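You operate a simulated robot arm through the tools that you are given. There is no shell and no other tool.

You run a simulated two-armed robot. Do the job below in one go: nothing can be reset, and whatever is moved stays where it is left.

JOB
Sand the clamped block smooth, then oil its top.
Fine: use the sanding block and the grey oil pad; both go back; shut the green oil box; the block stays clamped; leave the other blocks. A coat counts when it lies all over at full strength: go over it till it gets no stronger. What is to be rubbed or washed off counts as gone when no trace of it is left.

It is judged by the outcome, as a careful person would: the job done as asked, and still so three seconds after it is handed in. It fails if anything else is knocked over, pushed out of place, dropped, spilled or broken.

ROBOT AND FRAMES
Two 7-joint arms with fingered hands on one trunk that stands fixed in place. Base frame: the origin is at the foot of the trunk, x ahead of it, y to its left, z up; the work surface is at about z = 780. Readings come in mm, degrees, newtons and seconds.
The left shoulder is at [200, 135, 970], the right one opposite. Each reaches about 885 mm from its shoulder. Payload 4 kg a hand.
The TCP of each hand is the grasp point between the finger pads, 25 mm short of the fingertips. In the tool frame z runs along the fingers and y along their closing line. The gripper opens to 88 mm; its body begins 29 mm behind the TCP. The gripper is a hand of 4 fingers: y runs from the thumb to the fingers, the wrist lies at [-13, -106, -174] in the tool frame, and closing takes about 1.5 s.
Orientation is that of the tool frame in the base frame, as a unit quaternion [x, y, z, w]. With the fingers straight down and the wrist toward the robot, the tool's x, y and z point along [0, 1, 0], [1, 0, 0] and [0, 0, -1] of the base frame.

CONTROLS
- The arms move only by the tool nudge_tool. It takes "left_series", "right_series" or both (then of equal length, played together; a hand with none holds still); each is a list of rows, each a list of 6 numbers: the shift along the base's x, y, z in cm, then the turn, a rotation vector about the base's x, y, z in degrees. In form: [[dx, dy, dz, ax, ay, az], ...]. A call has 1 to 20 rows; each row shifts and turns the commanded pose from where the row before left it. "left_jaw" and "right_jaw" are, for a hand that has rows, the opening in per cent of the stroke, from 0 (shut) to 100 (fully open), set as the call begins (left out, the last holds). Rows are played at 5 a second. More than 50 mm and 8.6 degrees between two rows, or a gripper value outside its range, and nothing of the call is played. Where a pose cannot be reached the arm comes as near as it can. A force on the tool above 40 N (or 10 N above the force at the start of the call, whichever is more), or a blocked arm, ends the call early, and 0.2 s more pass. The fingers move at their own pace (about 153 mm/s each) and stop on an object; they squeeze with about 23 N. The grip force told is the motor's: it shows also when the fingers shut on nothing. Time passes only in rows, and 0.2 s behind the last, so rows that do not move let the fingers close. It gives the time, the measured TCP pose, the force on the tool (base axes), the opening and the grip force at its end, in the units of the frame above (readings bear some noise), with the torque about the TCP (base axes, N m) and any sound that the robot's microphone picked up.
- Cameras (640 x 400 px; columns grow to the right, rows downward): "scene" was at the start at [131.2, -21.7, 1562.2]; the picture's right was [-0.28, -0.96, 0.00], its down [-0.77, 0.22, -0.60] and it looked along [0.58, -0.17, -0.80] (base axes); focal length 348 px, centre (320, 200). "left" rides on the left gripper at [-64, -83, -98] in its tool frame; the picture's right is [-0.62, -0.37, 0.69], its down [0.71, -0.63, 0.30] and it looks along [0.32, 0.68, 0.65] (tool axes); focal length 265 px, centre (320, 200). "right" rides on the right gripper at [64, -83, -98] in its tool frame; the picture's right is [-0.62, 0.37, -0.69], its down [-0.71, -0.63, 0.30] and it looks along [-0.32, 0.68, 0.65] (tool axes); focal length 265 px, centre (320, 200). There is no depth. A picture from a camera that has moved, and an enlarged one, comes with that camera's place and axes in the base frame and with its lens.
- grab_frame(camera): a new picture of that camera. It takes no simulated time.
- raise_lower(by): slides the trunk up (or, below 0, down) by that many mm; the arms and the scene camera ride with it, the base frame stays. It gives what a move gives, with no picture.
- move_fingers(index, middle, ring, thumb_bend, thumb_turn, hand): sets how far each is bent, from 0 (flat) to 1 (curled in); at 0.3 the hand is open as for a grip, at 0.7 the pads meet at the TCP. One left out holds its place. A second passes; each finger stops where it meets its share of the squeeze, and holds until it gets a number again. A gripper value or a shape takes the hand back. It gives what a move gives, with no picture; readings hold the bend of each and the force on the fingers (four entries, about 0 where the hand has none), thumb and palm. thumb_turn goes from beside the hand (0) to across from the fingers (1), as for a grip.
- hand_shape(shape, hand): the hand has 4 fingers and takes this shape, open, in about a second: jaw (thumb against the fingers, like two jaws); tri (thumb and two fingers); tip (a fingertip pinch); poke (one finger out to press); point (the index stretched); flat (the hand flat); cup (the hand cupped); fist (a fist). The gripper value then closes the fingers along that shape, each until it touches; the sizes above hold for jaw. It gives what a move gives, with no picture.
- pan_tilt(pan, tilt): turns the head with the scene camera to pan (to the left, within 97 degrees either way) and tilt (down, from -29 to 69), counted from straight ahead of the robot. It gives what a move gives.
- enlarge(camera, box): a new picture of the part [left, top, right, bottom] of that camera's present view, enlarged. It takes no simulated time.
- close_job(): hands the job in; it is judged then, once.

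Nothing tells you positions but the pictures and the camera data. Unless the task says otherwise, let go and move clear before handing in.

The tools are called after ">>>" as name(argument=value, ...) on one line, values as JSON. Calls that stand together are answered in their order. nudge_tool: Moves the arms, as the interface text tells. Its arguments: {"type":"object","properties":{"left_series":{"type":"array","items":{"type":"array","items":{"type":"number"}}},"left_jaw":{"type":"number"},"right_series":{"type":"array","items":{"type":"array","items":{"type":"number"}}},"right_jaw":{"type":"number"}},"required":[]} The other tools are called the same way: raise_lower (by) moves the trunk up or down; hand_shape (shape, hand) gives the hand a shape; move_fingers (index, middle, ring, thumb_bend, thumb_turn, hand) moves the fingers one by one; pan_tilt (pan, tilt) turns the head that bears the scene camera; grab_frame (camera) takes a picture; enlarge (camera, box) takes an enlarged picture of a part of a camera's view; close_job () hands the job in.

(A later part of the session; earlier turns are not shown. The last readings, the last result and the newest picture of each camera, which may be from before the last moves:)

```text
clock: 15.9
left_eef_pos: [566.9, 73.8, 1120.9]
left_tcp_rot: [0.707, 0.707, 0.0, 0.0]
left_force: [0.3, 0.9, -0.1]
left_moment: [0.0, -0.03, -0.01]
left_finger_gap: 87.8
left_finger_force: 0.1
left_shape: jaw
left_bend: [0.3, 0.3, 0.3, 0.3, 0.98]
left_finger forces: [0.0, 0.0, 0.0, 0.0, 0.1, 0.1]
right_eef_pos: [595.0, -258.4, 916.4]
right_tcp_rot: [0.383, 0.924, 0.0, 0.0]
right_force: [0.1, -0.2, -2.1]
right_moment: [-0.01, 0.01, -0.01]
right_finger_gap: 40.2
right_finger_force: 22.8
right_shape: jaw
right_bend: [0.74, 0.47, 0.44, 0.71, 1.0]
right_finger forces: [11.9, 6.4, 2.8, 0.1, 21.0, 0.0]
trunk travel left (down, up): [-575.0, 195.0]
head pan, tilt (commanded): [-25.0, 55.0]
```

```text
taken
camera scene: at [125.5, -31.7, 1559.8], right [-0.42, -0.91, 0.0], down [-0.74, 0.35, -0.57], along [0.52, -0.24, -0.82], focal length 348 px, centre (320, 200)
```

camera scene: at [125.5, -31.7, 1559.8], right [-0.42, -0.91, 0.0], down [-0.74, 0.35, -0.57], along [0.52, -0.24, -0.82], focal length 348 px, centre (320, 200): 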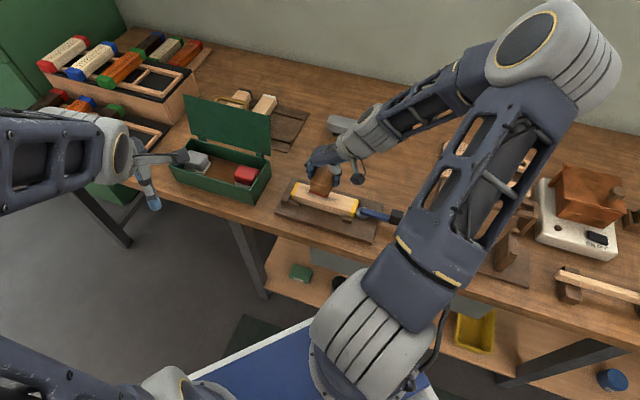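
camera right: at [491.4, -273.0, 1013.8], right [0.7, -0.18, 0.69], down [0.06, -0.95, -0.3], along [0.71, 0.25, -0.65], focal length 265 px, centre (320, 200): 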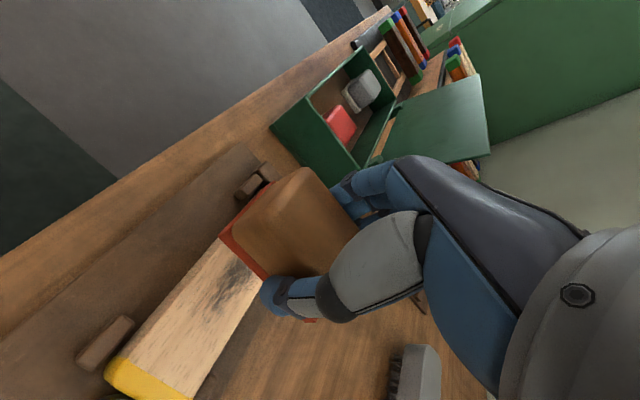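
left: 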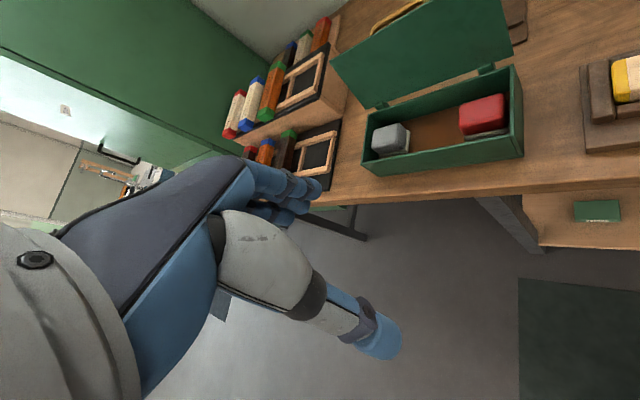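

The block is over the clamped piece. I'll lower it close to the surface and then feel for contact in small steps.

>>> nudge_tool(right_series=[[0.2, -0.2, -2.5, 0, 0, 0], [0, 0, -2, 0, 0, 0], [0, 0, -0.5, 0, 0, 0], [0, 0, 0, 0, 0, 0]])

>>> grab_frame(camera="right")

>>> enlarge(camera="scene", box=[270, 130, 400, 240])

```text
clock: 16.9
left_eef_pos: [566.6, 75.5, 1120.2]
left_tcp_rot: [0.707, 0.707, -0.001, 0.0]
left_force: [-0.3, -0.1, -0.7]
left_moment: [-0.03, -0.02, 0.01]
left_finger_gap: 87.4
left_finger_force: 0.1
left_shape: jaw
left_bend: [0.3, 0.3, 0.3, 0.3, 0.98]
left_finger forces: [0.0, 0.0, 0.0, 0.1, 0.1, 0.0]
right_eef_pos: [598.0, -263.7, 864.9]
right_tcp_rot: [0.382, 0.924, 0.0, 0.0]
right_force: [0.5, 0.8, -0.7]
right_moment: [-0.02, -0.01, 0.04]
right_finger_gap: 40.3
right_finger_force: 22.8
right_shape: jaw
right_bend: [0.74, 0.47, 0.44, 0.71, 1.0]
right_finger forces: [11.8, 6.3, 2.9, 0.0, 21.1, 0.0]
trunk travel left (down, up): [-575.0, 195.0]
head pan, tilt (commanded): [-25.0, 55.0]
```

```text
taken
camera right: at [493.9, -276.9, 962.2], right [0.7, -0.18, 0.69], down [0.06, -0.95, -0.3], along [0.71, 0.25, -0.65], focal length 265 px, centre (320, 200)
```

right: 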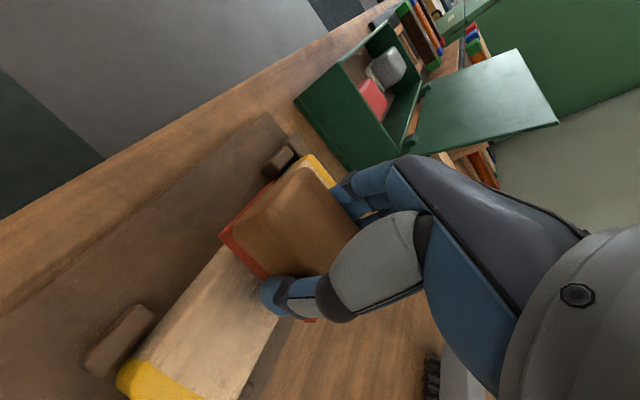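

```text
3.64 times, centred on (335, 185) of scene
camera zoom: at [125.5, -31.6, 1559.8], right [-0.42, -0.91, 0.0], down [-0.74, 0.35, -0.57], along [0.52, -0.24, -0.82], focal length 1267 px, centre (266, 254)
```

zoom: 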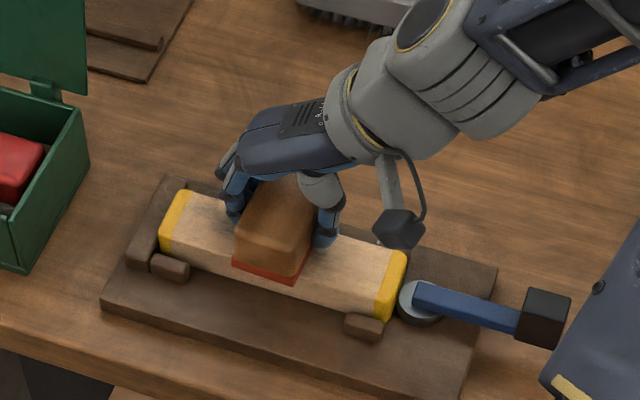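

>>> nudge_tool(right_series=[[0, 0, -0.2, 0, 0, 0], [0, 0, -0.2, 0, 0, 0], [0, 0, 0, 0, 0, 0]])

>>> nudge_tool(right_series=[[0, 0, -0.15, 0, 0, 0], [0, 0, 0, 0, 0, 0]])

>>> nudge_tool(right_series=[[0, 0, -0.15, 0, 0, 0], [0, 0, 0, 0, 0, 0]])

```text
clock: 17.7
left_eef_pos: [566.5, 75.5, 1120.4]
left_tcp_rot: [0.707, 0.707, 0.0, 0.001]
left_force: [0.0, 0.7, -0.2]
left_moment: [-0.01, -0.01, 0.01]
left_finger_gap: 87.4
left_finger_force: 0.2
left_shape: jaw
left_bend: [0.3, 0.3, 0.3, 0.3, 0.98]
left_finger forces: [0.0, 0.1, 0.0, 0.1, 0.0, 0.0]
right_eef_pos: [598.4, -262.9, 860.4]
right_tcp_rot: [0.382, 0.924, 0.0, 0.0]
right_force: [-1.1, -0.1, 5.8]
right_moment: [-0.02, -0.02, -0.01]
right_finger_gap: 40.3
right_finger_force: 23.1
right_shape: jaw
right_bend: [0.74, 0.47, 0.44, 0.71, 1.0]
right_finger forces: [12.0, 6.5, 3.1, 0.0, 22.1, 0.1]
trunk travel left (down, up): [-575.0, 195.0]
head pan, tilt (commanded): [-25.0, 55.0]
```

```text
clock: 18.3
left_eef_pos: [567.1, 73.9, 1121.0]
left_tcp_rot: [0.707, 0.707, 0.0, 0.0]
left_force: [-0.9, 0.4, 1.1]
left_moment: [0.01, -0.03, 0.0]
left_finger_gap: 87.7
left_finger_force: 0.0
left_shape: jaw
left_bend: [0.3, 0.3, 0.3, 0.3, 0.98]
left_finger forces: [0.1, 0.0, 0.1, 0.0, 0.1, 0.1]
right_eef_pos: [599.4, -263.5, 859.0]
right_tcp_rot: [0.382, 0.924, 0.001, 0.001]
right_force: [-0.2, 1.1, 21.3]
right_moment: [0.0, -0.02, 0.04]
right_finger_gap: 40.7
right_finger_force: 22.8
right_shape: jaw
right_bend: [0.74, 0.47, 0.44, 0.71, 1.0]
right_finger forces: [13.3, 7.6, 3.5, 0.0, 24.2, 0.1]
trunk travel left (down, up): [-575.0, 195.0]
head pan, tilt (commanded): [-25.0, 55.0]
```

```text
clock: 18.9
left_eef_pos: [565.9, 74.4, 1119.1]
left_tcp_rot: [0.708, 0.707, 0.0, 0.0]
left_force: [0.3, -0.6, 0.7]
left_moment: [0.03, -0.02, -0.07]
left_finger_gap: 87.6
left_finger_force: 0.1
left_shape: jaw
left_bend: [0.3, 0.3, 0.3, 0.3, 0.98]
left_finger forces: [0.0, 0.0, 0.0, 0.1, 0.0, 0.1]
right_eef_pos: [599.2, -263.2, 857.9]
right_tcp_rot: [0.383, 0.924, 0.001, 0.002]
right_force: [-1.0, -0.3, 33.8]
right_moment: [-0.04, 0.04, 0.01]
right_finger_gap: 41.6
right_finger_force: 23.3
right_shape: jaw
right_bend: [0.75, 0.47, 0.44, 0.71, 1.0]
right_finger forces: [13.9, 8.3, 3.1, 0.0, 25.4, 0.0]
trunk travel left (down, up): [-575.0, 195.0]
head pan, tilt (commanded): [-25.0, 55.0]
```

Contact came at TCP z about 861, so the block top is at about z = 829.5; the force grows about 10 N per mm. I'll ease off to a moderate pressure, then stroke lengthwise.

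>>> nudge_tool(right_series=[[-0.1, 0.1, 0.2, 0, 0, 0], [0, 0, 0, 0, 0, 0]])

```text
clock: 19.5
left_eef_pos: [567.5, 74.6, 1120.1]
left_tcp_rot: [0.707, 0.707, 0.001, 0.0]
left_force: [0.1, -0.5, 0.9]
left_moment: [0.0, 0.0, 0.01]
left_finger_gap: 87.6
left_finger_force: 0.0
left_shape: jaw
left_bend: [0.3, 0.3, 0.3, 0.3, 0.98]
left_finger forces: [0.1, 0.1, 0.1, 0.1, 0.0, 0.0]
right_eef_pos: [597.7, -263.3, 857.6]
right_tcp_rot: [0.383, 0.924, 0.0, 0.001]
right_force: [7.1, -1.6, 22.7]
right_moment: [-0.03, -0.19, -0.05]
right_finger_gap: 41.7
right_finger_force: 22.4
right_shape: jaw
right_bend: [0.75, 0.46, 0.44, 0.71, 1.0]
right_finger forces: [14.8, 8.3, 3.8, 0.0, 23.1, 0.0]
trunk travel left (down, up): [-575.0, 195.0]
head pan, tilt (commanded): [-25.0, 55.0]
```

>>> nudge_tool(right_series=[[0, 0, 0.1, 0, 0, 0], [0, 0, 0, 0, 0, 0]])

```text
clock: 20.1
left_eef_pos: [566.0, 75.3, 1120.0]
left_tcp_rot: [0.707, 0.707, 0.0, -0.001]
left_force: [-0.5, -0.8, -0.2]
left_moment: [0.01, 0.0, 0.0]
left_finger_gap: 87.4
left_finger_force: 0.1
left_shape: jaw
left_bend: [0.3, 0.3, 0.3, 0.3, 0.98]
left_finger forces: [0.0, 0.0, 0.1, 0.0, 0.0, 0.0]
right_eef_pos: [595.9, -261.8, 859.4]
right_tcp_rot: [0.383, 0.924, -0.001, -0.001]
right_force: [2.9, -1.6, 7.2]
right_moment: [-0.07, -0.06, -0.03]
right_finger_gap: 41.6
right_finger_force: 22.9
right_shape: jaw
right_bend: [0.74, 0.47, 0.44, 0.71, 1.0]
right_finger forces: [13.0, 7.1, 3.3, 0.1, 22.8, 0.1]
trunk travel left (down, up): [-575.0, 195.0]
head pan, tilt (commanded): [-25.0, 55.0]
```

Pressure is about 7 N now. First stroke toward the far end.

>>> nudge_tool(right_series=[[0.7, 0.7, 0, 0, 0, 0], [0.7, 0.7, 0, 0, 0, 0], [0.7, 0.7, 0, 0, 0, 0], [0.7, 0.7, 0, 0, 0, 0], [0.7, 0.7, 0, 0, 0, 0], [0.6, 0.6, 0, 0, 0, 0]])

>>> grab_frame(camera="right")

>>> enlarge(camera="scene", box=[270, 130, 400, 240])

```text
clock: 21.5
left_eef_pos: [566.8, 75.3, 1118.9]
left_tcp_rot: [0.707, 0.707, 0.0, 0.0]
left_force: [-0.2, 1.1, -0.7]
left_moment: [-0.02, 0.0, -0.02]
left_finger_gap: 88.0
left_finger_force: 0.1
left_shape: jaw
left_bend: [0.3, 0.3, 0.3, 0.3, 0.98]
left_finger forces: [0.0, 0.1, 0.0, 0.0, 0.0, 0.0]
right_eef_pos: [635.8, -220.0, 859.3]
right_tcp_rot: [0.382, 0.924, 0.0, 0.001]
right_force: [-0.3, -0.1, 0.9]
right_moment: [-0.01, 0.02, -0.01]
right_finger_gap: 40.8
right_finger_force: 23.5
right_shape: jaw
right_bend: [0.74, 0.47, 0.45, 0.71, 1.0]
right_finger forces: [12.6, 6.6, 3.1, 0.1, 22.4, 0.1]
trunk travel left (down, up): [-575.0, 195.0]
head pan, tilt (commanded): [-25.0, 55.0]
```

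```text
taken
camera right: at [532.9, -233.8, 958.2], right [0.7, -0.18, 0.69], down [0.06, -0.95, -0.3], along [0.71, 0.25, -0.65], focal length 265 px, centre (320, 200)
```

right: 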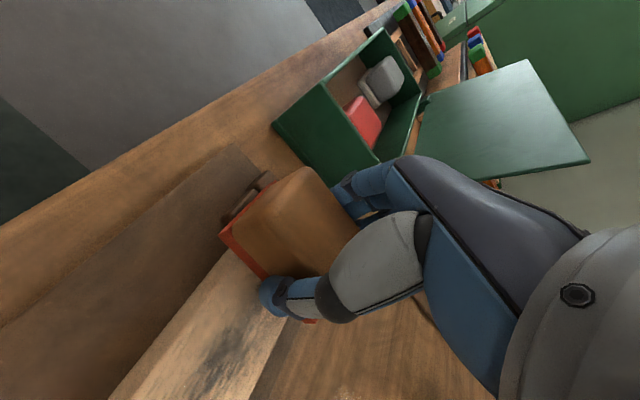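

```text
3.64 times, centred on (335, 185) of scene
camera zoom: at [125.5, -31.7, 1559.7], right [-0.42, -0.91, 0.0], down [-0.74, 0.35, -0.57], along [0.52, -0.24, -0.82], focal length 1267 px, centre (266, 254)
```

zoom: 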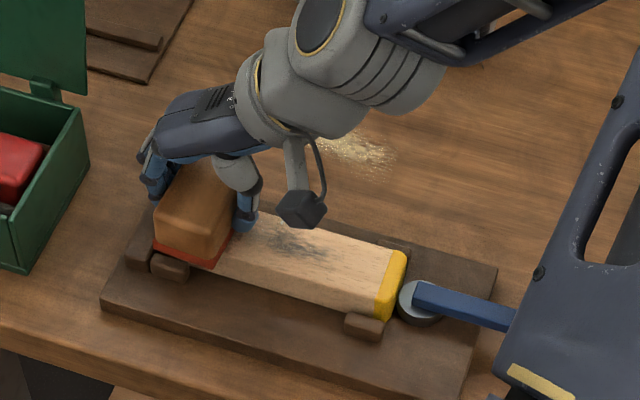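

Sanding works: the dark patch is fading where I passed and dust comes off. I'll press slightly more and run full-length strokes back and forth.

>>> nudge_tool(right_series=[[0.1, -0.1, -0.12, 0, 0, 0], [-0.94, -0.94, 0, 0, 0, 0], [-0.94, -0.94, 0, 0, 0, 0], [-0.94, -0.94, 0, 0, 0, 0], [-0.94, -0.94, 0, 0, 0, 0], [-0.94, -0.94, 0, 0, 0, 0], [-0.94, -0.94, 0, 0, 0, 0], [-0.94, -0.94, 0, 0, 0, 0], [-0.94, -0.94, 0, 0, 0, 0], [-0.94, -0.94, 0, 0, 0, 0]])

>>> grab_frame(camera="right")

>>> enlarge(camera="scene", box=[270, 130, 400, 240])

```text
clock: 23.7
left_eef_pos: [567.4, 75.4, 1119.7]
left_tcp_rot: [0.706, 0.708, 0.0, 0.001]
left_force: [0.2, -0.8, -0.1]
left_moment: [0.01, 0.0, 0.04]
left_finger_gap: 87.6
left_finger_force: 0.1
left_shape: jaw
left_bend: [0.3, 0.3, 0.3, 0.3, 0.98]
left_finger forces: [0.0, 0.0, 0.0, 0.1, 0.1, 0.0]
right_eef_pos: [554.1, -306.6, 857.4]
right_tcp_rot: [0.381, 0.924, 0.0, 0.001]
right_force: [3.7, 4.7, 17.2]
right_moment: [0.16, -0.22, 0.05]
right_finger_gap: 41.5
right_finger_force: 23.2
right_shape: jaw
right_bend: [0.74, 0.45, 0.43, 0.73, 0.99]
right_finger forces: [15.5, 9.0, 3.4, 0.0, 21.6, 0.1]
trunk travel left (down, up): [-575.0, 195.0]
head pan, tilt (commanded): [-25.0, 55.0]
```

```text
taken
camera right: at [450.5, -319.3, 956.1], right [0.7, -0.18, 0.69], down [0.06, -0.95, -0.3], along [0.71, 0.26, -0.65], focal length 265 px, centre (320, 200)
```

right: 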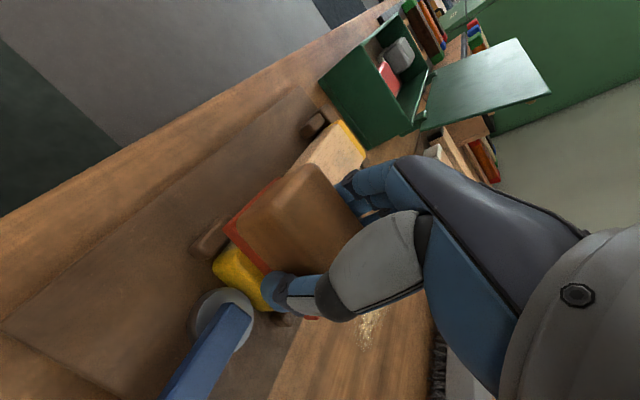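

```text
3.64 times, centred on (335, 185) of scene
camera zoom: at [125.3, -31.2, 1560.0], right [-0.42, -0.91, 0.0], down [-0.74, 0.35, -0.57], along [0.52, -0.24, -0.82], focal length 1267 px, centre (266, 254)
```

zoom: 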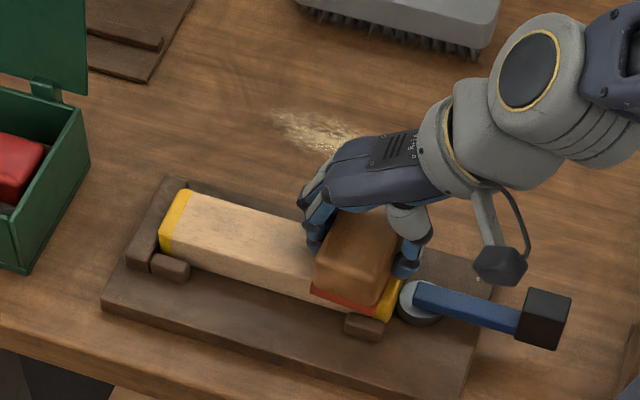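

The near yellow end is not quite covered; I'll go about 10 mm further that way, then long strokes over the full length.

>>> nudge_tool(right_series=[[-0.4, -0.3, 0.02, 0, 0, 0], [-0.4, -0.3, 0, 0, 0, 0], [0, 0, 0, 0, 0, 0]])

>>> enlarge(camera="scene", box=[300, 170, 400, 240])

>>> enlarge(camera="right", box=[160, 100, 400, 350])

```text
clock: 24.5
left_eef_pos: [566.6, 75.4, 1120.2]
left_tcp_rot: [0.707, 0.707, 0.0, 0.0]
left_force: [0.3, 0.2, 0.7]
left_moment: [0.01, 0.02, -0.03]
left_finger_gap: 87.7
left_finger_force: 0.0
left_shape: jaw
left_bend: [0.3, 0.3, 0.3, 0.3, 0.98]
left_finger forces: [0.0, 0.0, 0.0, 0.1, 0.0, 0.0]
right_eef_pos: [547.2, -312.3, 857.3]
right_tcp_rot: [0.382, 0.924, 0.0, 0.0]
right_force: [2.8, 2.2, 10.4]
right_moment: [0.08, -0.14, -0.04]
right_finger_gap: 41.4
right_finger_force: 23.0
right_shape: jaw
right_bend: [0.74, 0.45, 0.43, 0.73, 0.99]
right_finger forces: [14.4, 8.1, 3.0, 0.1, 21.9, 0.1]
trunk travel left (down, up): [-575.0, 195.0]
head pan, tilt (commanded): [-25.0, 55.0]
```

```text
5.71 times, centred on (350, 205) of scene
camera zoom: at [125.4, -31.5, 1559.8], right [-0.42, -0.91, 0.0], down [-0.74, 0.35, -0.57], along [0.52, -0.24, -0.82], focal length 1990 px, centre (149, 171)
```

zoom: 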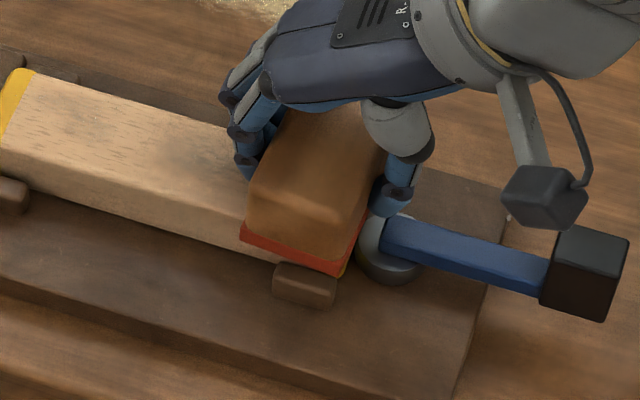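

```text
1.60 times, centred on (280, 225) of right
camera zoom: at [442.8, -325.9, 956.7], right [0.7, -0.18, 0.69], down [0.06, -0.95, -0.3], along [0.71, 0.25, -0.65], focal length 425 px, centre (384, 160)
```

zoom: 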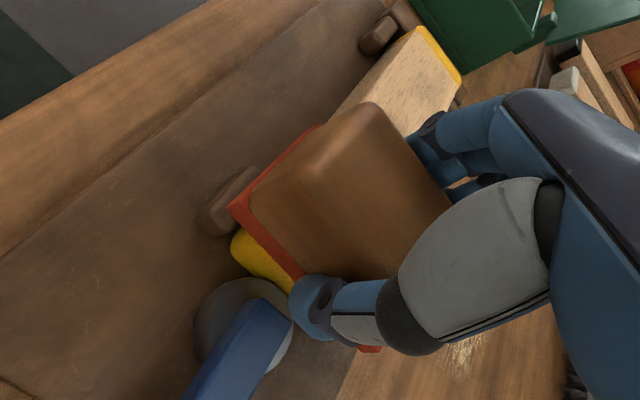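

>>> nudge_tool(right_series=[[0, 0, -0.04, 0, 0, 0], [1.04, 1.04, 0, 0, 0, 0], [1.04, 1.04, 0, 0, 0, 0], [1.04, 1.04, 0, 0, 0, 0], [1.04, 1.04, 0, 0, 0, 0], [1.04, 1.04, 0, 0, 0, 0], [1.04, 1.04, 0, 0, 0, 0], [1.04, 1.04, 0, 0, 0, 0], [1.04, 1.04, 0, 0, 0, 0], [1.04, 1.04, 0, 0, 0, 0]])

>>> enlarge(camera="scene", box=[270, 160, 382, 230])

```text
clock: 26.7
left_eef_pos: [566.7, 74.7, 1120.4]
left_tcp_rot: [0.707, 0.707, 0.0, -0.001]
left_force: [-0.5, -0.1, 0.3]
left_moment: [-0.04, 0.01, -0.01]
left_finger_gap: 87.5
left_finger_force: 0.1
left_shape: jaw
left_bend: [0.3, 0.3, 0.3, 0.3, 0.98]
left_finger forces: [0.0, 0.0, 0.0, 0.0, 0.0, 0.0]
right_eef_pos: [640.3, -220.4, 857.1]
right_tcp_rot: [0.382, 0.924, -0.001, 0.0]
right_force: [-5.3, -4.3, 22.3]
right_moment: [-0.25, 0.22, -0.01]
right_finger_gap: 40.9
right_finger_force: 23.2
right_shape: jaw
right_bend: [0.75, 0.49, 0.48, 0.71, 0.99]
right_finger forces: [11.5, 5.3, 3.1, 0.1, 27.4, 0.1]
trunk travel left (down, up): [-575.0, 195.0]
head pan, tilt (commanded): [-25.0, 55.0]
```

```text
5.71 times, centred on (326, 195) of scene
camera zoom: at [124.7, -31.7, 1560.0], right [-0.42, -0.91, 0.0], down [-0.74, 0.35, -0.57], along [0.52, -0.24, -0.82], focal length 1990 px, centre (286, 229)
```

zoom: 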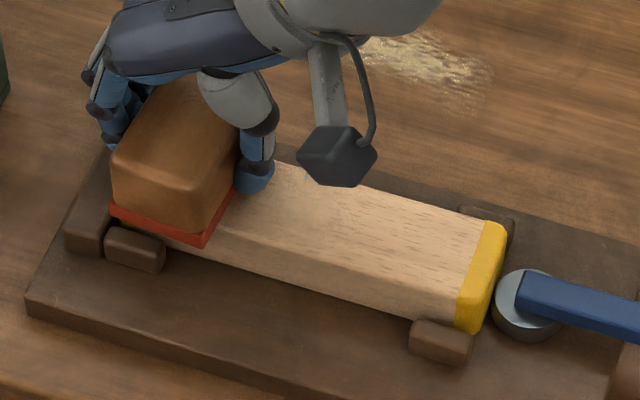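

>>> nudge_tool(right_series=[[0.1, 0.1, 0.04, 0, 0, 0], [-1.04, -1.04, 0, 0, 0, 0], [-1.04, -1.04, 0, 0, 0, 0], [-1.04, -1.04, 0, 0, 0, 0], [-1.04, -1.04, 0, 0, 0, 0], [-1.04, -1.04, 0, 0, 0, 0], [-1.04, -1.04, 0, 0, 0, 0], [-1.04, -1.04, 0, 0, 0, 0], [-1.04, -1.04, 0, 0, 0, 0], [-1.04, -1.04, 0, 0, 0, 0], [1.04, 1.04, 0, 0, 0, 0], [1.04, 1.04, 0, 0, 0, 0], [1.04, 1.04, 0, 0, 0, 0], [1.04, 1.04, 0, 0, 0, 0], [1.04, 1.04, 0, 0, 0, 0], [1.04, 1.04, 0, 0, 0, 0], [1.04, 1.04, 0, 0, 0, 0], [1.04, 1.04, 0, 0, 0, 0], [1.04, 1.04, 0, 0, 0, 0]])

>>> enlarge(camera="scene", box=[270, 160, 382, 230])

```text
clock: 30.7
left_eef_pos: [566.1, 74.8, 1118.6]
left_tcp_rot: [0.707, 0.708, 0.0, 0.0]
left_force: [-0.1, -0.1, -0.8]
left_moment: [-0.01, -0.03, 0.01]
left_finger_gap: 87.6
left_finger_force: 0.1
left_shape: jaw
left_bend: [0.3, 0.3, 0.3, 0.3, 0.98]
left_finger forces: [0.0, 0.0, 0.1, 0.0, 0.0, 0.0]
right_eef_pos: [642.3, -217.9, 858.9]
right_tcp_rot: [0.382, 0.924, -0.001, 0.0]
right_force: [-1.6, -1.8, 5.0]
right_moment: [-0.03, 0.06, 0.0]
right_finger_gap: 40.8
right_finger_force: 23.4
right_shape: jaw
right_bend: [0.74, 0.47, 0.46, 0.72, 0.99]
right_finger forces: [12.9, 6.5, 3.3, 0.1, 24.5, 0.0]
trunk travel left (down, up): [-575.0, 195.0]
head pan, tilt (commanded): [-25.0, 55.0]
```

```text
5.71 times, centred on (326, 195) of scene
camera zoom: at [125.2, -31.7, 1559.8], right [-0.42, -0.91, 0.0], down [-0.74, 0.35, -0.57], along [0.52, -0.24, -0.82], focal length 1990 px, centre (286, 229)
```

zoom: 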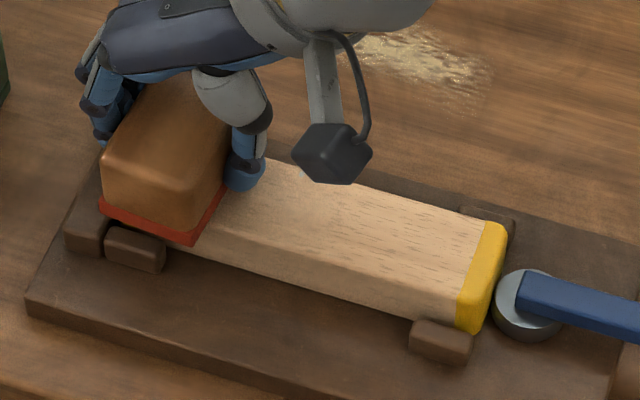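

>>> nudge_tool(right_series=[[0, 0, -0.06, 0, 0, 0], [-1.04, -1.04, 0, 0, 0, 0], [-1.04, -1.04, 0, 0, 0, 0], [-1.04, -1.04, 0, 0, 0, 0], [-1.04, -1.04, 0, 0, 0, 0], [-1.04, -1.04, 0, 0, 0, 0], [-1.04, -1.04, 0, 0, 0, 0], [-1.04, -1.04, 0, 0, 0, 0], [-1.04, -1.04, 0, 0, 0, 0], [-1.04, -1.04, 0, 0, 0, 0], [1.04, 1.04, 0, 0, 0, 0], [1.04, 1.04, 0, 0, 0, 0], [1.04, 1.04, 0, 0, 0, 0], [1.04, 1.04, 0, 0, 0, 0], [1.04, 1.04, 0, 0, 0, 0], [1.04, 1.04, 0, 0, 0, 0], [1.04, 1.04, 0, 0, 0, 0], [1.04, 1.04, 0, 0, 0, 0], [1.04, 1.04, 0, 0, 0, 0]])

>>> enlarge(camera="scene", box=[270, 160, 382, 230])

>>> grab_frame(camera="right")

```text
clock: 34.7
left_eef_pos: [565.8, 74.4, 1119.5]
left_tcp_rot: [0.707, 0.707, 0.0, 0.0]
left_force: [-0.9, -0.4, -0.2]
left_moment: [0.0, 0.0, 0.0]
left_finger_gap: 87.5
left_finger_force: 0.0
left_shape: jaw
left_bend: [0.3, 0.3, 0.3, 0.3, 0.98]
left_finger forces: [0.0, 0.0, 0.0, 0.0, 0.0, 0.1]
right_eef_pos: [640.5, -218.6, 857.3]
right_tcp_rot: [0.383, 0.924, 0.0, 0.0]
right_force: [-3.1, -2.7, 12.5]
right_moment: [-0.13, 0.15, 0.05]
right_finger_gap: 40.8
right_finger_force: 23.4
right_shape: jaw
right_bend: [0.75, 0.49, 0.48, 0.71, 0.99]
right_finger forces: [11.9, 5.3, 3.3, 0.0, 24.6, 0.0]
trunk travel left (down, up): [-575.0, 195.0]
head pan, tilt (commanded): [-25.0, 55.0]
```

```text
5.71 times, centred on (326, 195) of scene
camera zoom: at [125.0, -31.7, 1559.9], right [-0.42, -0.91, 0.0], down [-0.74, 0.35, -0.57], along [0.52, -0.24, -0.82], focal length 1990 px, centre (286, 229)
```

zoom: 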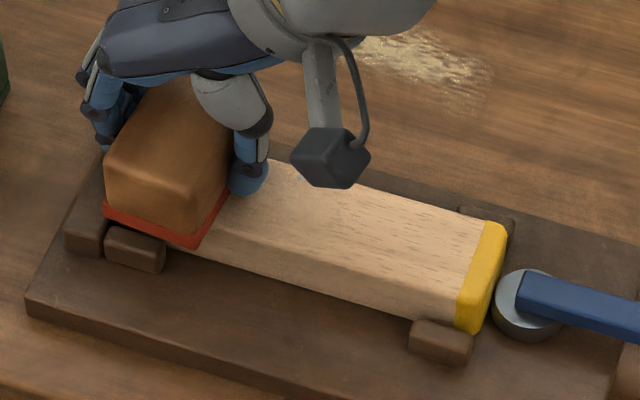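

```text
taken
camera right: at [536.6, -230.9, 955.2], right [0.7, -0.18, 0.69], down [0.06, -0.95, -0.3], along [0.71, 0.25, -0.65], focal length 265 px, centre (320, 200)
```

right: 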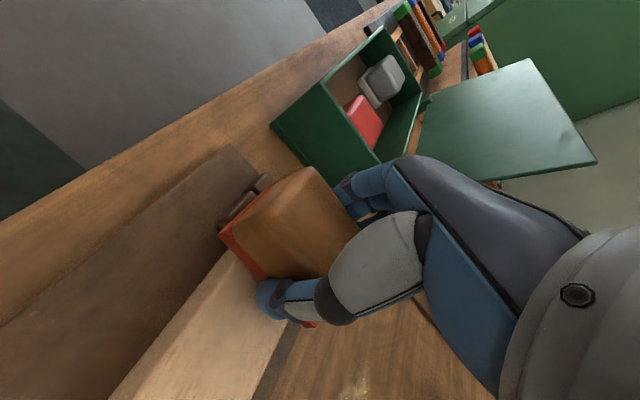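

I'll lift off and move aside to inspect the whole top.

>>> nudge_tool(right_series=[[0, 0, 3, 0, 0, 0], [0, 0, 3, 0, 0, 0], [1, -4, 0, 0, 0, 0], [1, -4, 0, 0, 0, 0], [1, -4, 0, 0, 0, 0], [0, -4, 0, 0, 0, 0], [0, 0, 0, 0, 0, 0]])

>>> enlarge(camera="scene", box=[280, 172, 370, 228])

>>> grab_frame(camera="right")

```text
clock: 36.3
left_eef_pos: [566.0, 74.1, 1119.5]
left_tcp_rot: [0.707, 0.707, 0.0, 0.001]
left_force: [-0.4, 0.5, -1.0]
left_moment: [0.0, -0.01, 0.0]
left_finger_gap: 87.6
left_finger_force: 0.1
left_shape: jaw
left_bend: [0.3, 0.3, 0.3, 0.3, 0.98]
left_finger forces: [0.0, 0.0, 0.1, 0.0, 0.1, 0.0]
right_eef_pos: [670.6, -380.6, 916.8]
right_tcp_rot: [0.383, 0.924, 0.0, -0.001]
right_force: [-0.9, -0.4, -0.8]
right_moment: [-0.03, 0.01, 0.0]
right_finger_gap: 40.3
right_finger_force: 23.2
right_shape: jaw
right_bend: [0.74, 0.48, 0.48, 0.71, 0.99]
right_finger forces: [12.9, 6.3, 3.6, 0.0, 22.7, 0.0]
trunk travel left (down, up): [-575.0, 195.0]
head pan, tilt (commanded): [-25.0, 55.0]
```

```text
7.11 times, centred on (325, 200) of scene
camera zoom: at [125.5, -31.6, 1559.8], right [-0.42, -0.91, 0.0], down [-0.74, 0.35, -0.57], along [0.52, -0.24, -0.82], focal length 2477 px, centre (284, 200)
```

zoom: 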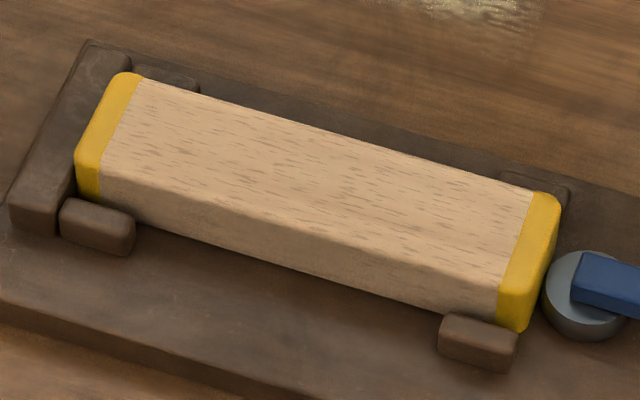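

```text
taken
camera right: at [568.2, -393.0, 1015.9], right [0.7, -0.18, 0.69], down [0.06, -0.95, -0.3], along [0.71, 0.25, -0.65], focal length 265 px, centre (320, 200)
```

right: 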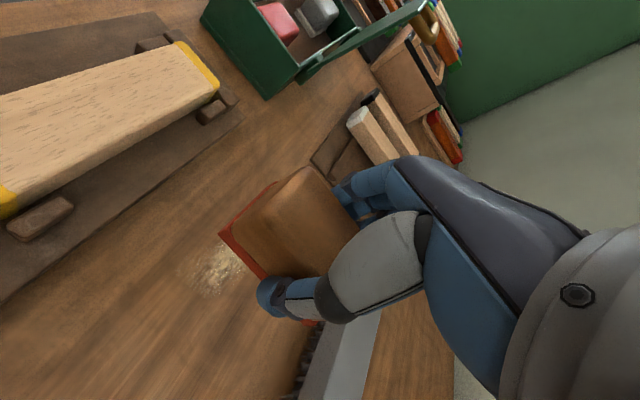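

>>> enlarge(camera="right", box=[0, 20, 240, 230])

>>> enlarge(camera="scene", box=[290, 178, 360, 222])

```text
1.90 times, centred on (120, 125) of right
camera zoom: at [568.2, -393.0, 1015.9], right [0.7, -0.18, 0.69], down [0.06, -0.95, -0.3], along [0.71, 0.25, -0.65], focal length 506 px, centre (701, 343)
```

zoom: 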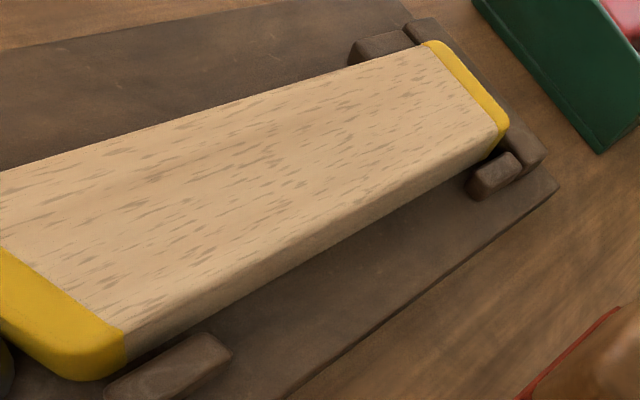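

```text
9.09 times, centred on (325, 200) of scene
camera zoom: at [125.5, -31.6, 1559.8], right [-0.42, -0.91, 0.0], down [-0.74, 0.35, -0.57], along [0.52, -0.24, -0.82], focal length 3166 px, centre (274, 200)
```

zoom: 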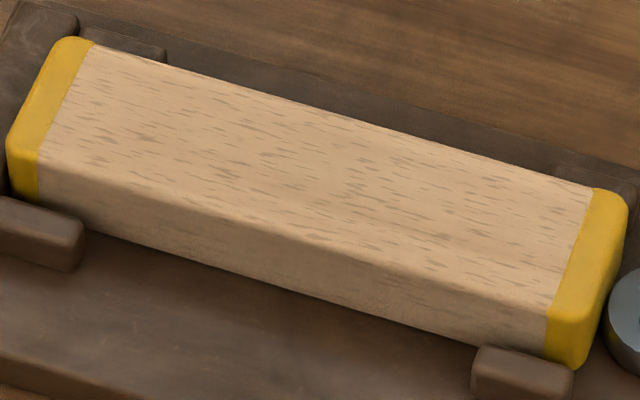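

The patch looks gone and only even wood grain remains. To be safe against any faint trace I'll do a few more full strokes.

>>> nudge_tool(right_series=[[0, 4, 0, 0, 0, 0], [-1, 4, 0, 0, 0, 0], [-1, 4, 0, 0, 0, 0], [-1, 4.1, 0, 0, 0, 0], [0, 0, -3, 0, 0, 0], [0, 0, -2.6, 0, 0, 0], [0, 0, 0, 0, 0, 0]])

>>> nudge_tool(right_series=[[0, 0, -0.15, 0, 0, 0], [0, 0, 0, 0, 0, 0]])

```text
clock: 37.9
left_eef_pos: [566.9, 75.3, 1119.8]
left_tcp_rot: [0.707, 0.707, 0.0, 0.0]
left_force: [0.3, -0.6, 0.4]
left_moment: [0.01, -0.01, -0.02]
left_finger_gap: 87.6
left_finger_force: 0.0
left_shape: jaw
left_bend: [0.3, 0.3, 0.3, 0.3, 0.98]
left_finger forces: [0.1, 0.0, 0.1, 0.0, 0.0, 0.0]
right_eef_pos: [643.0, -217.6, 863.5]
right_tcp_rot: [0.383, 0.924, 0.0, 0.0]
right_force: [-0.1, 0.0, -1.2]
right_moment: [-0.02, 0.0, -0.01]
right_finger_gap: 40.5
right_finger_force: 23.2
right_shape: jaw
right_bend: [0.74, 0.48, 0.48, 0.71, 0.99]
right_finger forces: [12.9, 6.2, 3.4, 0.0, 22.7, 0.0]
trunk travel left (down, up): [-575.0, 195.0]
head pan, tilt (commanded): [-25.0, 55.0]
```

```text
clock: 38.5
left_eef_pos: [566.0, 74.7, 1119.5]
left_tcp_rot: [0.707, 0.707, 0.0, 0.0]
left_force: [0.0, -0.1, 0.3]
left_moment: [0.01, -0.02, 0.02]
left_finger_gap: 87.5
left_finger_force: 0.1
left_shape: jaw
left_bend: [0.3, 0.3, 0.3, 0.3, 0.98]
left_finger forces: [0.1, 0.1, 0.0, 0.0, 0.0, 0.0]
right_eef_pos: [641.1, -215.7, 863.1]
right_tcp_rot: [0.383, 0.924, 0.0, -0.001]
right_force: [0.2, -0.2, -0.7]
right_moment: [0.01, -0.01, 0.01]
right_finger_gap: 40.0
right_finger_force: 23.5
right_shape: jaw
right_bend: [0.74, 0.48, 0.48, 0.71, 0.99]
right_finger forces: [13.0, 6.3, 3.5, 0.1, 22.6, 0.1]
trunk travel left (down, up): [-575.0, 195.0]
head pan, tilt (commanded): [-25.0, 55.0]
```

>>> nudge_tool(right_series=[[0, -0.1, -0.3, 0, 0, 0], [0, 0, 0, 0, 0, 0]])

>>> nudge_tool(right_series=[[0, 0, -0.15, 0, 0, 0], [0, 0, 0, 0, 0, 0]])

```text
clock: 39.1
left_eef_pos: [567.1, 75.2, 1119.6]
left_tcp_rot: [0.707, 0.707, 0.0, 0.0]
left_force: [0.0, -0.3, 0.4]
left_moment: [-0.02, 0.0, 0.03]
left_finger_gap: 87.7
left_finger_force: 0.1
left_shape: jaw
left_bend: [0.3, 0.3, 0.3, 0.3, 0.98]
left_finger forces: [0.0, 0.0, 0.0, 0.1, 0.0, 0.0]
right_eef_pos: [641.0, -217.1, 858.1]
right_tcp_rot: [0.383, 0.924, 0.001, 0.0]
right_force: [1.1, 0.5, 1.1]
right_moment: [0.02, 0.04, 0.01]
right_finger_gap: 40.1
right_finger_force: 22.8
right_shape: jaw
right_bend: [0.74, 0.48, 0.48, 0.71, 0.99]
right_finger forces: [13.2, 6.3, 3.6, 0.1, 22.6, 0.0]
trunk travel left (down, up): [-575.0, 195.0]
head pan, tilt (commanded): [-25.0, 55.0]
```

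```text
clock: 39.7
left_eef_pos: [567.0, 75.0, 1120.7]
left_tcp_rot: [0.707, 0.707, 0.0, 0.0]
left_force: [0.1, 0.0, 0.2]
left_moment: [0.0, 0.01, -0.01]
left_finger_gap: 87.8
left_finger_force: 0.1
left_shape: jaw
left_bend: [0.3, 0.3, 0.3, 0.3, 0.98]
left_finger forces: [0.0, 0.0, 0.0, 0.0, 0.1, 0.1]
right_eef_pos: [641.6, -217.0, 856.3]
right_tcp_rot: [0.382, 0.924, 0.0, 0.001]
right_force: [-0.6, 1.0, 11.3]
right_moment: [-0.07, 0.08, 0.05]
right_finger_gap: 40.2
right_finger_force: 22.8
right_shape: jaw
right_bend: [0.74, 0.48, 0.48, 0.71, 0.99]
right_finger forces: [13.3, 6.4, 3.6, 0.1, 22.8, 0.0]
trunk travel left (down, up): [-575.0, 195.0]
head pan, tilt (commanded): [-25.0, 55.0]
```

>>> nudge_tool(right_series=[[-1.04, -1.04, 0, 0, 0, 0], [-1.04, -1.04, 0, 0, 0, 0], [-1.04, -1.04, 0, 0, 0, 0], [-1.04, -1.04, 0, 0, 0, 0], [-1.04, -1.04, 0, 0, 0, 0], [-1.04, -1.04, 0, 0, 0, 0], [-1.04, -1.04, 0, 0, 0, 0], [-1.04, -1.04, 0, 0, 0, 0], [-1.06, -1.06, 0, 0, 0, 0], [1.04, 1.04, 0, 0, 0, 0], [1.04, 1.04, 0, 0, 0, 0], [1.04, 1.04, 0, 0, 0, 0], [1.04, 1.04, 0, 0, 0, 0], [1.04, 1.04, 0, 0, 0, 0], [1.04, 1.04, 0, 0, 0, 0], [1.04, 1.04, 0, 0, 0, 0], [1.04, 1.04, 0, 0, 0, 0], [1.04, 1.04, 0, 0, 0, 0]])

>>> nudge_tool(right_series=[[-1.04, -1.04, -0.02, 0, 0, 0], [-1.04, -1.04, 0, 0, 0, 0], [-1.04, -1.04, 0, 0, 0, 0], [-1.04, -1.04, 0, 0, 0, 0], [-1.04, -1.04, 0, 0, 0, 0], [-1.04, -1.04, 0, 0, 0, 0], [-1.04, -1.04, 0, 0, 0, 0], [-1.04, -1.04, 0, 0, 0, 0], [-1.06, -1.06, 0, 0, 0, 0], [1.04, 1.04, 0, 0, 0, 0], [1.04, 1.04, 0, 0, 0, 0], [1.04, 1.04, 0, 0, 0, 0], [1.04, 1.04, 0, 0, 0, 0], [1.04, 1.04, 0, 0, 0, 0], [1.04, 1.04, 0, 0, 0, 0], [1.04, 1.04, 0, 0, 0, 0], [1.04, 1.04, 0, 0, 0, 0], [1.04, 1.04, 0, 0, 0, 0]])

```text
clock: 43.5
left_eef_pos: [565.9, 74.5, 1119.4]
left_tcp_rot: [0.707, 0.707, 0.0, 0.0]
left_force: [1.1, -0.7, 0.4]
left_moment: [-0.04, 0.03, -0.03]
left_finger_gap: 87.6
left_finger_force: 0.0
left_shape: jaw
left_bend: [0.3, 0.3, 0.3, 0.3, 0.98]
left_finger forces: [0.0, 0.0, 0.0, 0.1, 0.0, 0.1]
right_eef_pos: [642.8, -219.6, 855.5]
right_tcp_rot: [0.382, 0.924, 0.0, 0.001]
right_force: [-3.7, -4.8, 17.0]
right_moment: [-0.16, 0.2, 0.0]
right_finger_gap: 40.6
right_finger_force: 22.6
right_shape: jaw
right_bend: [0.75, 0.49, 0.49, 0.71, 0.99]
right_finger forces: [11.8, 5.5, 3.2, 0.0, 25.9, 0.0]
trunk travel left (down, up): [-575.0, 195.0]
head pan, tilt (commanded): [-25.0, 55.0]
```

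```text
clock: 47.3
left_eef_pos: [565.9, 75.3, 1120.2]
left_tcp_rot: [0.707, 0.707, 0.0, 0.0]
left_force: [-0.2, -0.9, 0.0]
left_moment: [0.0, -0.05, 0.03]
left_finger_gap: 87.5
left_finger_force: 0.1
left_shape: jaw
left_bend: [0.3, 0.3, 0.3, 0.3, 0.98]
left_finger forces: [0.0, 0.1, 0.0, 0.0, 0.0, 0.1]
right_eef_pos: [641.9, -219.7, 856.4]
right_tcp_rot: [0.383, 0.924, -0.001, 0.001]
right_force: [-5.7, -5.1, 19.5]
right_moment: [-0.18, 0.21, 0.03]
right_finger_gap: 40.7
right_finger_force: 22.8
right_shape: jaw
right_bend: [0.75, 0.48, 0.48, 0.71, 0.99]
right_finger forces: [11.5, 5.4, 3.0, 0.0, 27.0, 0.1]
trunk travel left (down, up): [-575.0, 195.0]
head pan, tilt (commanded): [-25.0, 55.0]
```

Now I'll lift off, look at the surface once more, and carry the sanding block back to its spot at (628.5,-491.3).

>>> nudge_tool(right_series=[[0, 0, 3, 0, 0, 0], [0, 0, 3, 0, 0, 0], [0.6, -4.5, 0, 0, 0, 0], [0.6, -4.5, 0, 0, 0, 0], [0, -4.5, 0, 0, 0, 0], [-0.8, -4.5, 0, 0, 0, 0], [-0.8, -4.5, 0, 0, 0, 0], [-0.9, -4.6, 0, 0, 0, 0], [0, 0, 0, 0, 0, 0]])

>>> grab_frame(camera="right")

>>> enlarge(camera="scene", box=[280, 172, 370, 228])

>>> enlarge(camera="scene", box=[350, 70, 470, 180])

```text
clock: 49.3
left_eef_pos: [566.6, 74.1, 1118.7]
left_tcp_rot: [0.707, 0.707, 0.0, 0.0]
left_force: [0.2, -0.2, 0.3]
left_moment: [0.01, -0.01, -0.02]
left_finger_gap: 87.5
left_finger_force: 0.0
left_shape: jaw
left_bend: [0.3, 0.3, 0.3, 0.3, 0.98]
left_finger forces: [0.0, 0.0, 0.0, 0.0, 0.0, 0.0]
right_eef_pos: [623.0, -489.0, 915.0]
right_tcp_rot: [0.382, 0.924, 0.0, 0.0]
right_force: [0.2, 0.0, -0.8]
right_moment: [-0.02, 0.04, 0.01]
right_finger_gap: 40.1
right_finger_force: 22.9
right_shape: jaw
right_bend: [0.74, 0.48, 0.48, 0.72, 0.99]
right_finger forces: [12.9, 6.2, 3.5, 0.0, 22.6, 0.0]
trunk travel left (down, up): [-575.0, 195.0]
head pan, tilt (commanded): [-25.0, 55.0]
```

```text
taken
camera right: at [519.5, -502.7, 1012.1], right [0.7, -0.18, 0.69], down [0.06, -0.95, -0.3], along [0.71, 0.26, -0.65], focal length 265 px, centre (320, 200)
```

right: 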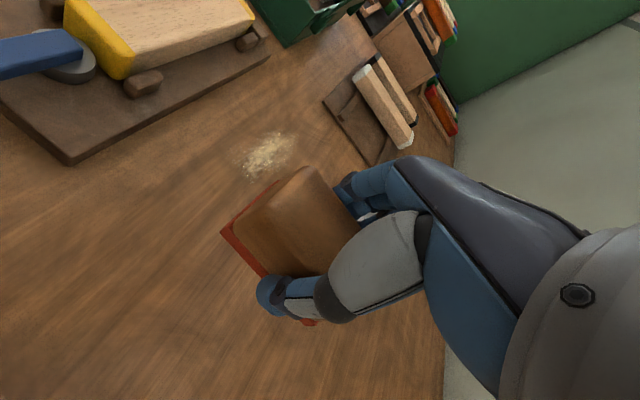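

```text
7.11 times, centred on (325, 200) of scene
camera zoom: at [125.5, -31.7, 1559.8], right [-0.42, -0.91, 0.0], down [-0.74, 0.35, -0.57], along [0.52, -0.24, -0.82], focal length 2477 px, centre (284, 200)
```

zoom: 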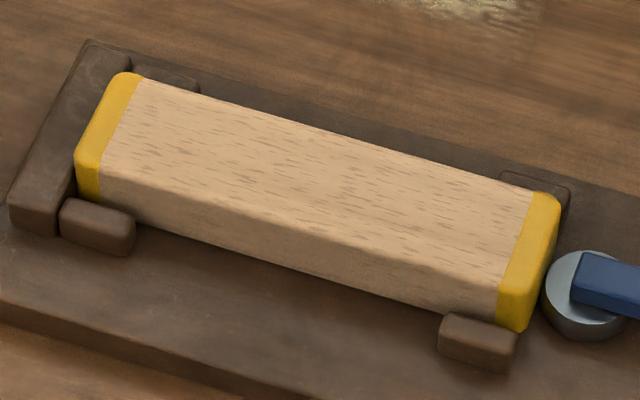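

```text
3.64 times, centred on (410, 125) of scene
camera zoom: at [125.5, -31.7, 1559.8], right [-0.42, -0.91, 0.0], down [-0.74, 0.35, -0.57], along [0.52, -0.24, -0.82], focal length 1267 px, centre (-7, 473)
```

zoom: 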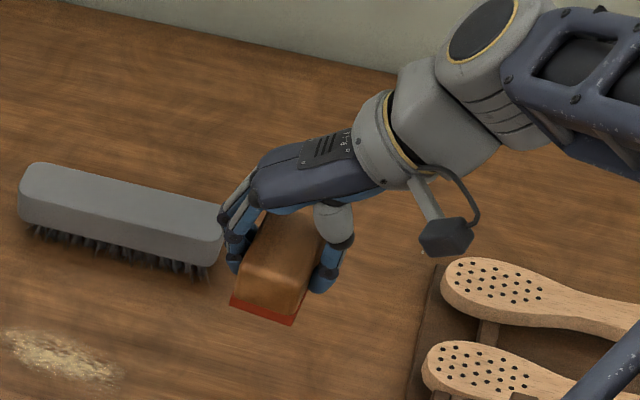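

The top is unchanged by the extra strokes, so it is smooth. Now I'll set the sanding block down in its place.

>>> nudge_tool(right_series=[[0.3, -0.3, -3, 0, 0, 0], [0.3, -0.25, -3, 0, 0, 0], [0, 0, -2, 0, 0, 0], [0, 0, -1.5, 0, 0, 0], [0, 0, 0, 0, 0, 0]])

>>> grab_frame(camera="right")

>>> enlarge(camera="scene", box=[365, 120, 445, 190])

```text
clock: 50.5
left_eef_pos: [566.1, 74.2, 1120.7]
left_tcp_rot: [0.707, 0.707, 0.0, 0.001]
left_force: [-0.2, -0.5, 1.0]
left_moment: [0.01, 0.0, 0.01]
left_finger_gap: 87.8
left_finger_force: 0.1
left_shape: jaw
left_bend: [0.3, 0.3, 0.3, 0.3, 0.98]
left_finger forces: [0.0, 0.0, 0.0, 0.1, 0.1, 0.1]
right_eef_pos: [631.7, -494.7, 818.0]
right_tcp_rot: [0.383, 0.924, 0.0, 0.001]
right_force: [0.6, 0.2, -0.8]
right_moment: [0.0, 0.01, 0.01]
right_finger_gap: 40.4
right_finger_force: 23.1
right_shape: jaw
right_bend: [0.74, 0.48, 0.48, 0.72, 0.99]
right_finger forces: [13.0, 6.2, 3.5, 0.0, 22.6, 0.0]
trunk travel left (down, up): [-575.0, 195.0]
head pan, tilt (commanded): [-25.0, 55.0]
```

```text
taken
camera right: at [527.9, -508.6, 917.1], right [0.7, -0.18, 0.69], down [0.06, -0.95, -0.3], along [0.71, 0.25, -0.65], focal length 265 px, centre (320, 200)
```

right: 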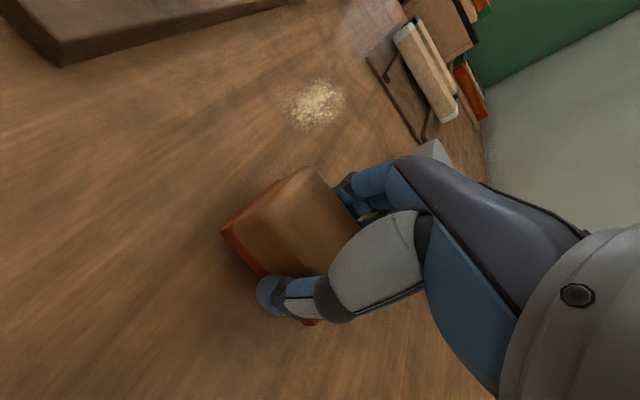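

```text
5.71 times, centred on (405, 155) of scene
camera zoom: at [125.5, -31.7, 1559.8], right [-0.42, -0.91, 0.0], down [-0.74, 0.35, -0.57], along [0.52, -0.24, -0.82], focal length 1990 px, centre (-166, 457)
```

zoom: 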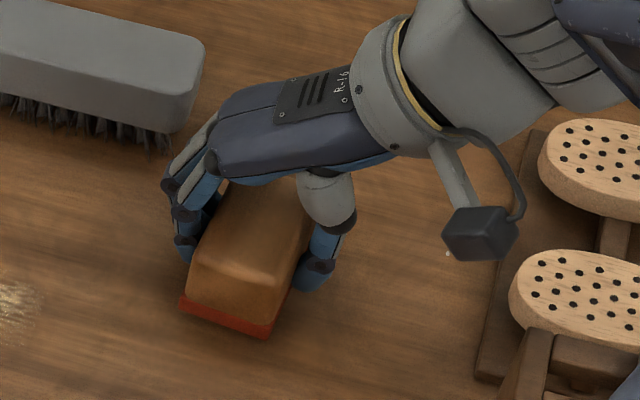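

>>> nudge_tool(right_series=[[-0.4, 0.2, -0.5, 0, 0, 0], [0, 0, -0.2, 0, 0, 0], [0, 0, 0, 0, 0, 0]])

>>> nudge_tool(right_series=[[0, 0, -0.2, 0, 0, 0], [0, 0, 0, 0, 0, 0]])

>>> enlarge(camera="scene", box=[365, 120, 445, 190])

```text
clock: 51.3
left_eef_pos: [565.9, 74.6, 1119.4]
left_tcp_rot: [0.707, 0.707, 0.0, 0.001]
left_force: [0.7, -0.4, 0.1]
left_moment: [-0.03, 0.0, -0.03]
left_finger_gap: 87.8
left_finger_force: 0.0
left_shape: jaw
left_bend: [0.3, 0.3, 0.3, 0.3, 0.98]
left_finger forces: [0.0, 0.0, 0.0, 0.0, 0.0, 0.0]
right_eef_pos: [629.5, -493.5, 812.6]
right_tcp_rot: [0.383, 0.924, -0.001, 0.001]
right_force: [0.4, -0.2, -1.6]
right_moment: [-0.02, -0.02, -0.01]
right_finger_gap: 40.4
right_finger_force: 22.5
right_shape: jaw
right_bend: [0.74, 0.48, 0.48, 0.72, 0.99]
right_finger forces: [13.0, 6.3, 3.5, 0.0, 22.5, 0.0]
trunk travel left (down, up): [-575.0, 195.0]
head pan, tilt (commanded): [-25.0, 55.0]
```

```text
clock: 51.9
left_eef_pos: [567.1, 74.7, 1120.7]
left_tcp_rot: [0.708, 0.707, 0.0, 0.0]
left_force: [0.2, -0.1, 0.1]
left_moment: [0.01, 0.03, -0.01]
left_finger_gap: 87.6
left_finger_force: 0.1
left_shape: jaw
left_bend: [0.3, 0.3, 0.3, 0.3, 0.98]
left_finger forces: [0.1, 0.0, 0.0, 0.1, 0.0, 0.1]
right_eef_pos: [629.6, -493.9, 810.6]
right_tcp_rot: [0.382, 0.924, 0.0, 0.0]
right_force: [-0.7, -0.6, -0.4]
right_moment: [0.0, 0.01, 0.03]
right_finger_gap: 40.4
right_finger_force: 23.2
right_shape: jaw
right_bend: [0.74, 0.48, 0.48, 0.72, 0.99]
right_finger forces: [13.0, 6.1, 3.5, 0.0, 22.6, 0.1]
trunk travel left (down, up): [-575.0, 195.0]
head pan, tilt (commanded): [-25.0, 55.0]
```

```text
5.71 times, centred on (405, 155) of scene
camera zoom: at [125.5, -31.7, 1559.8], right [-0.42, -0.91, 0.0], down [-0.74, 0.35, -0.57], along [0.52, -0.24, -0.82], focal length 1990 px, centre (-166, 457)
```

zoom: 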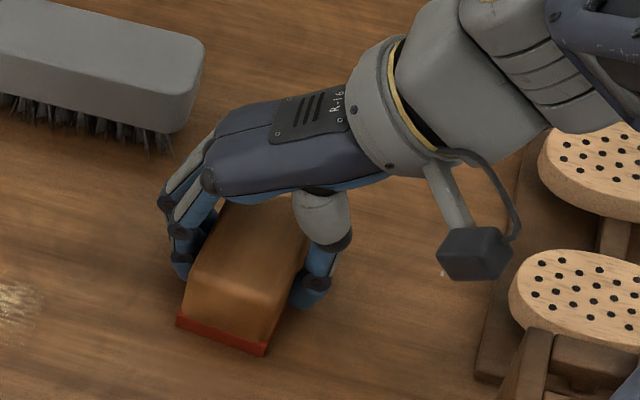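

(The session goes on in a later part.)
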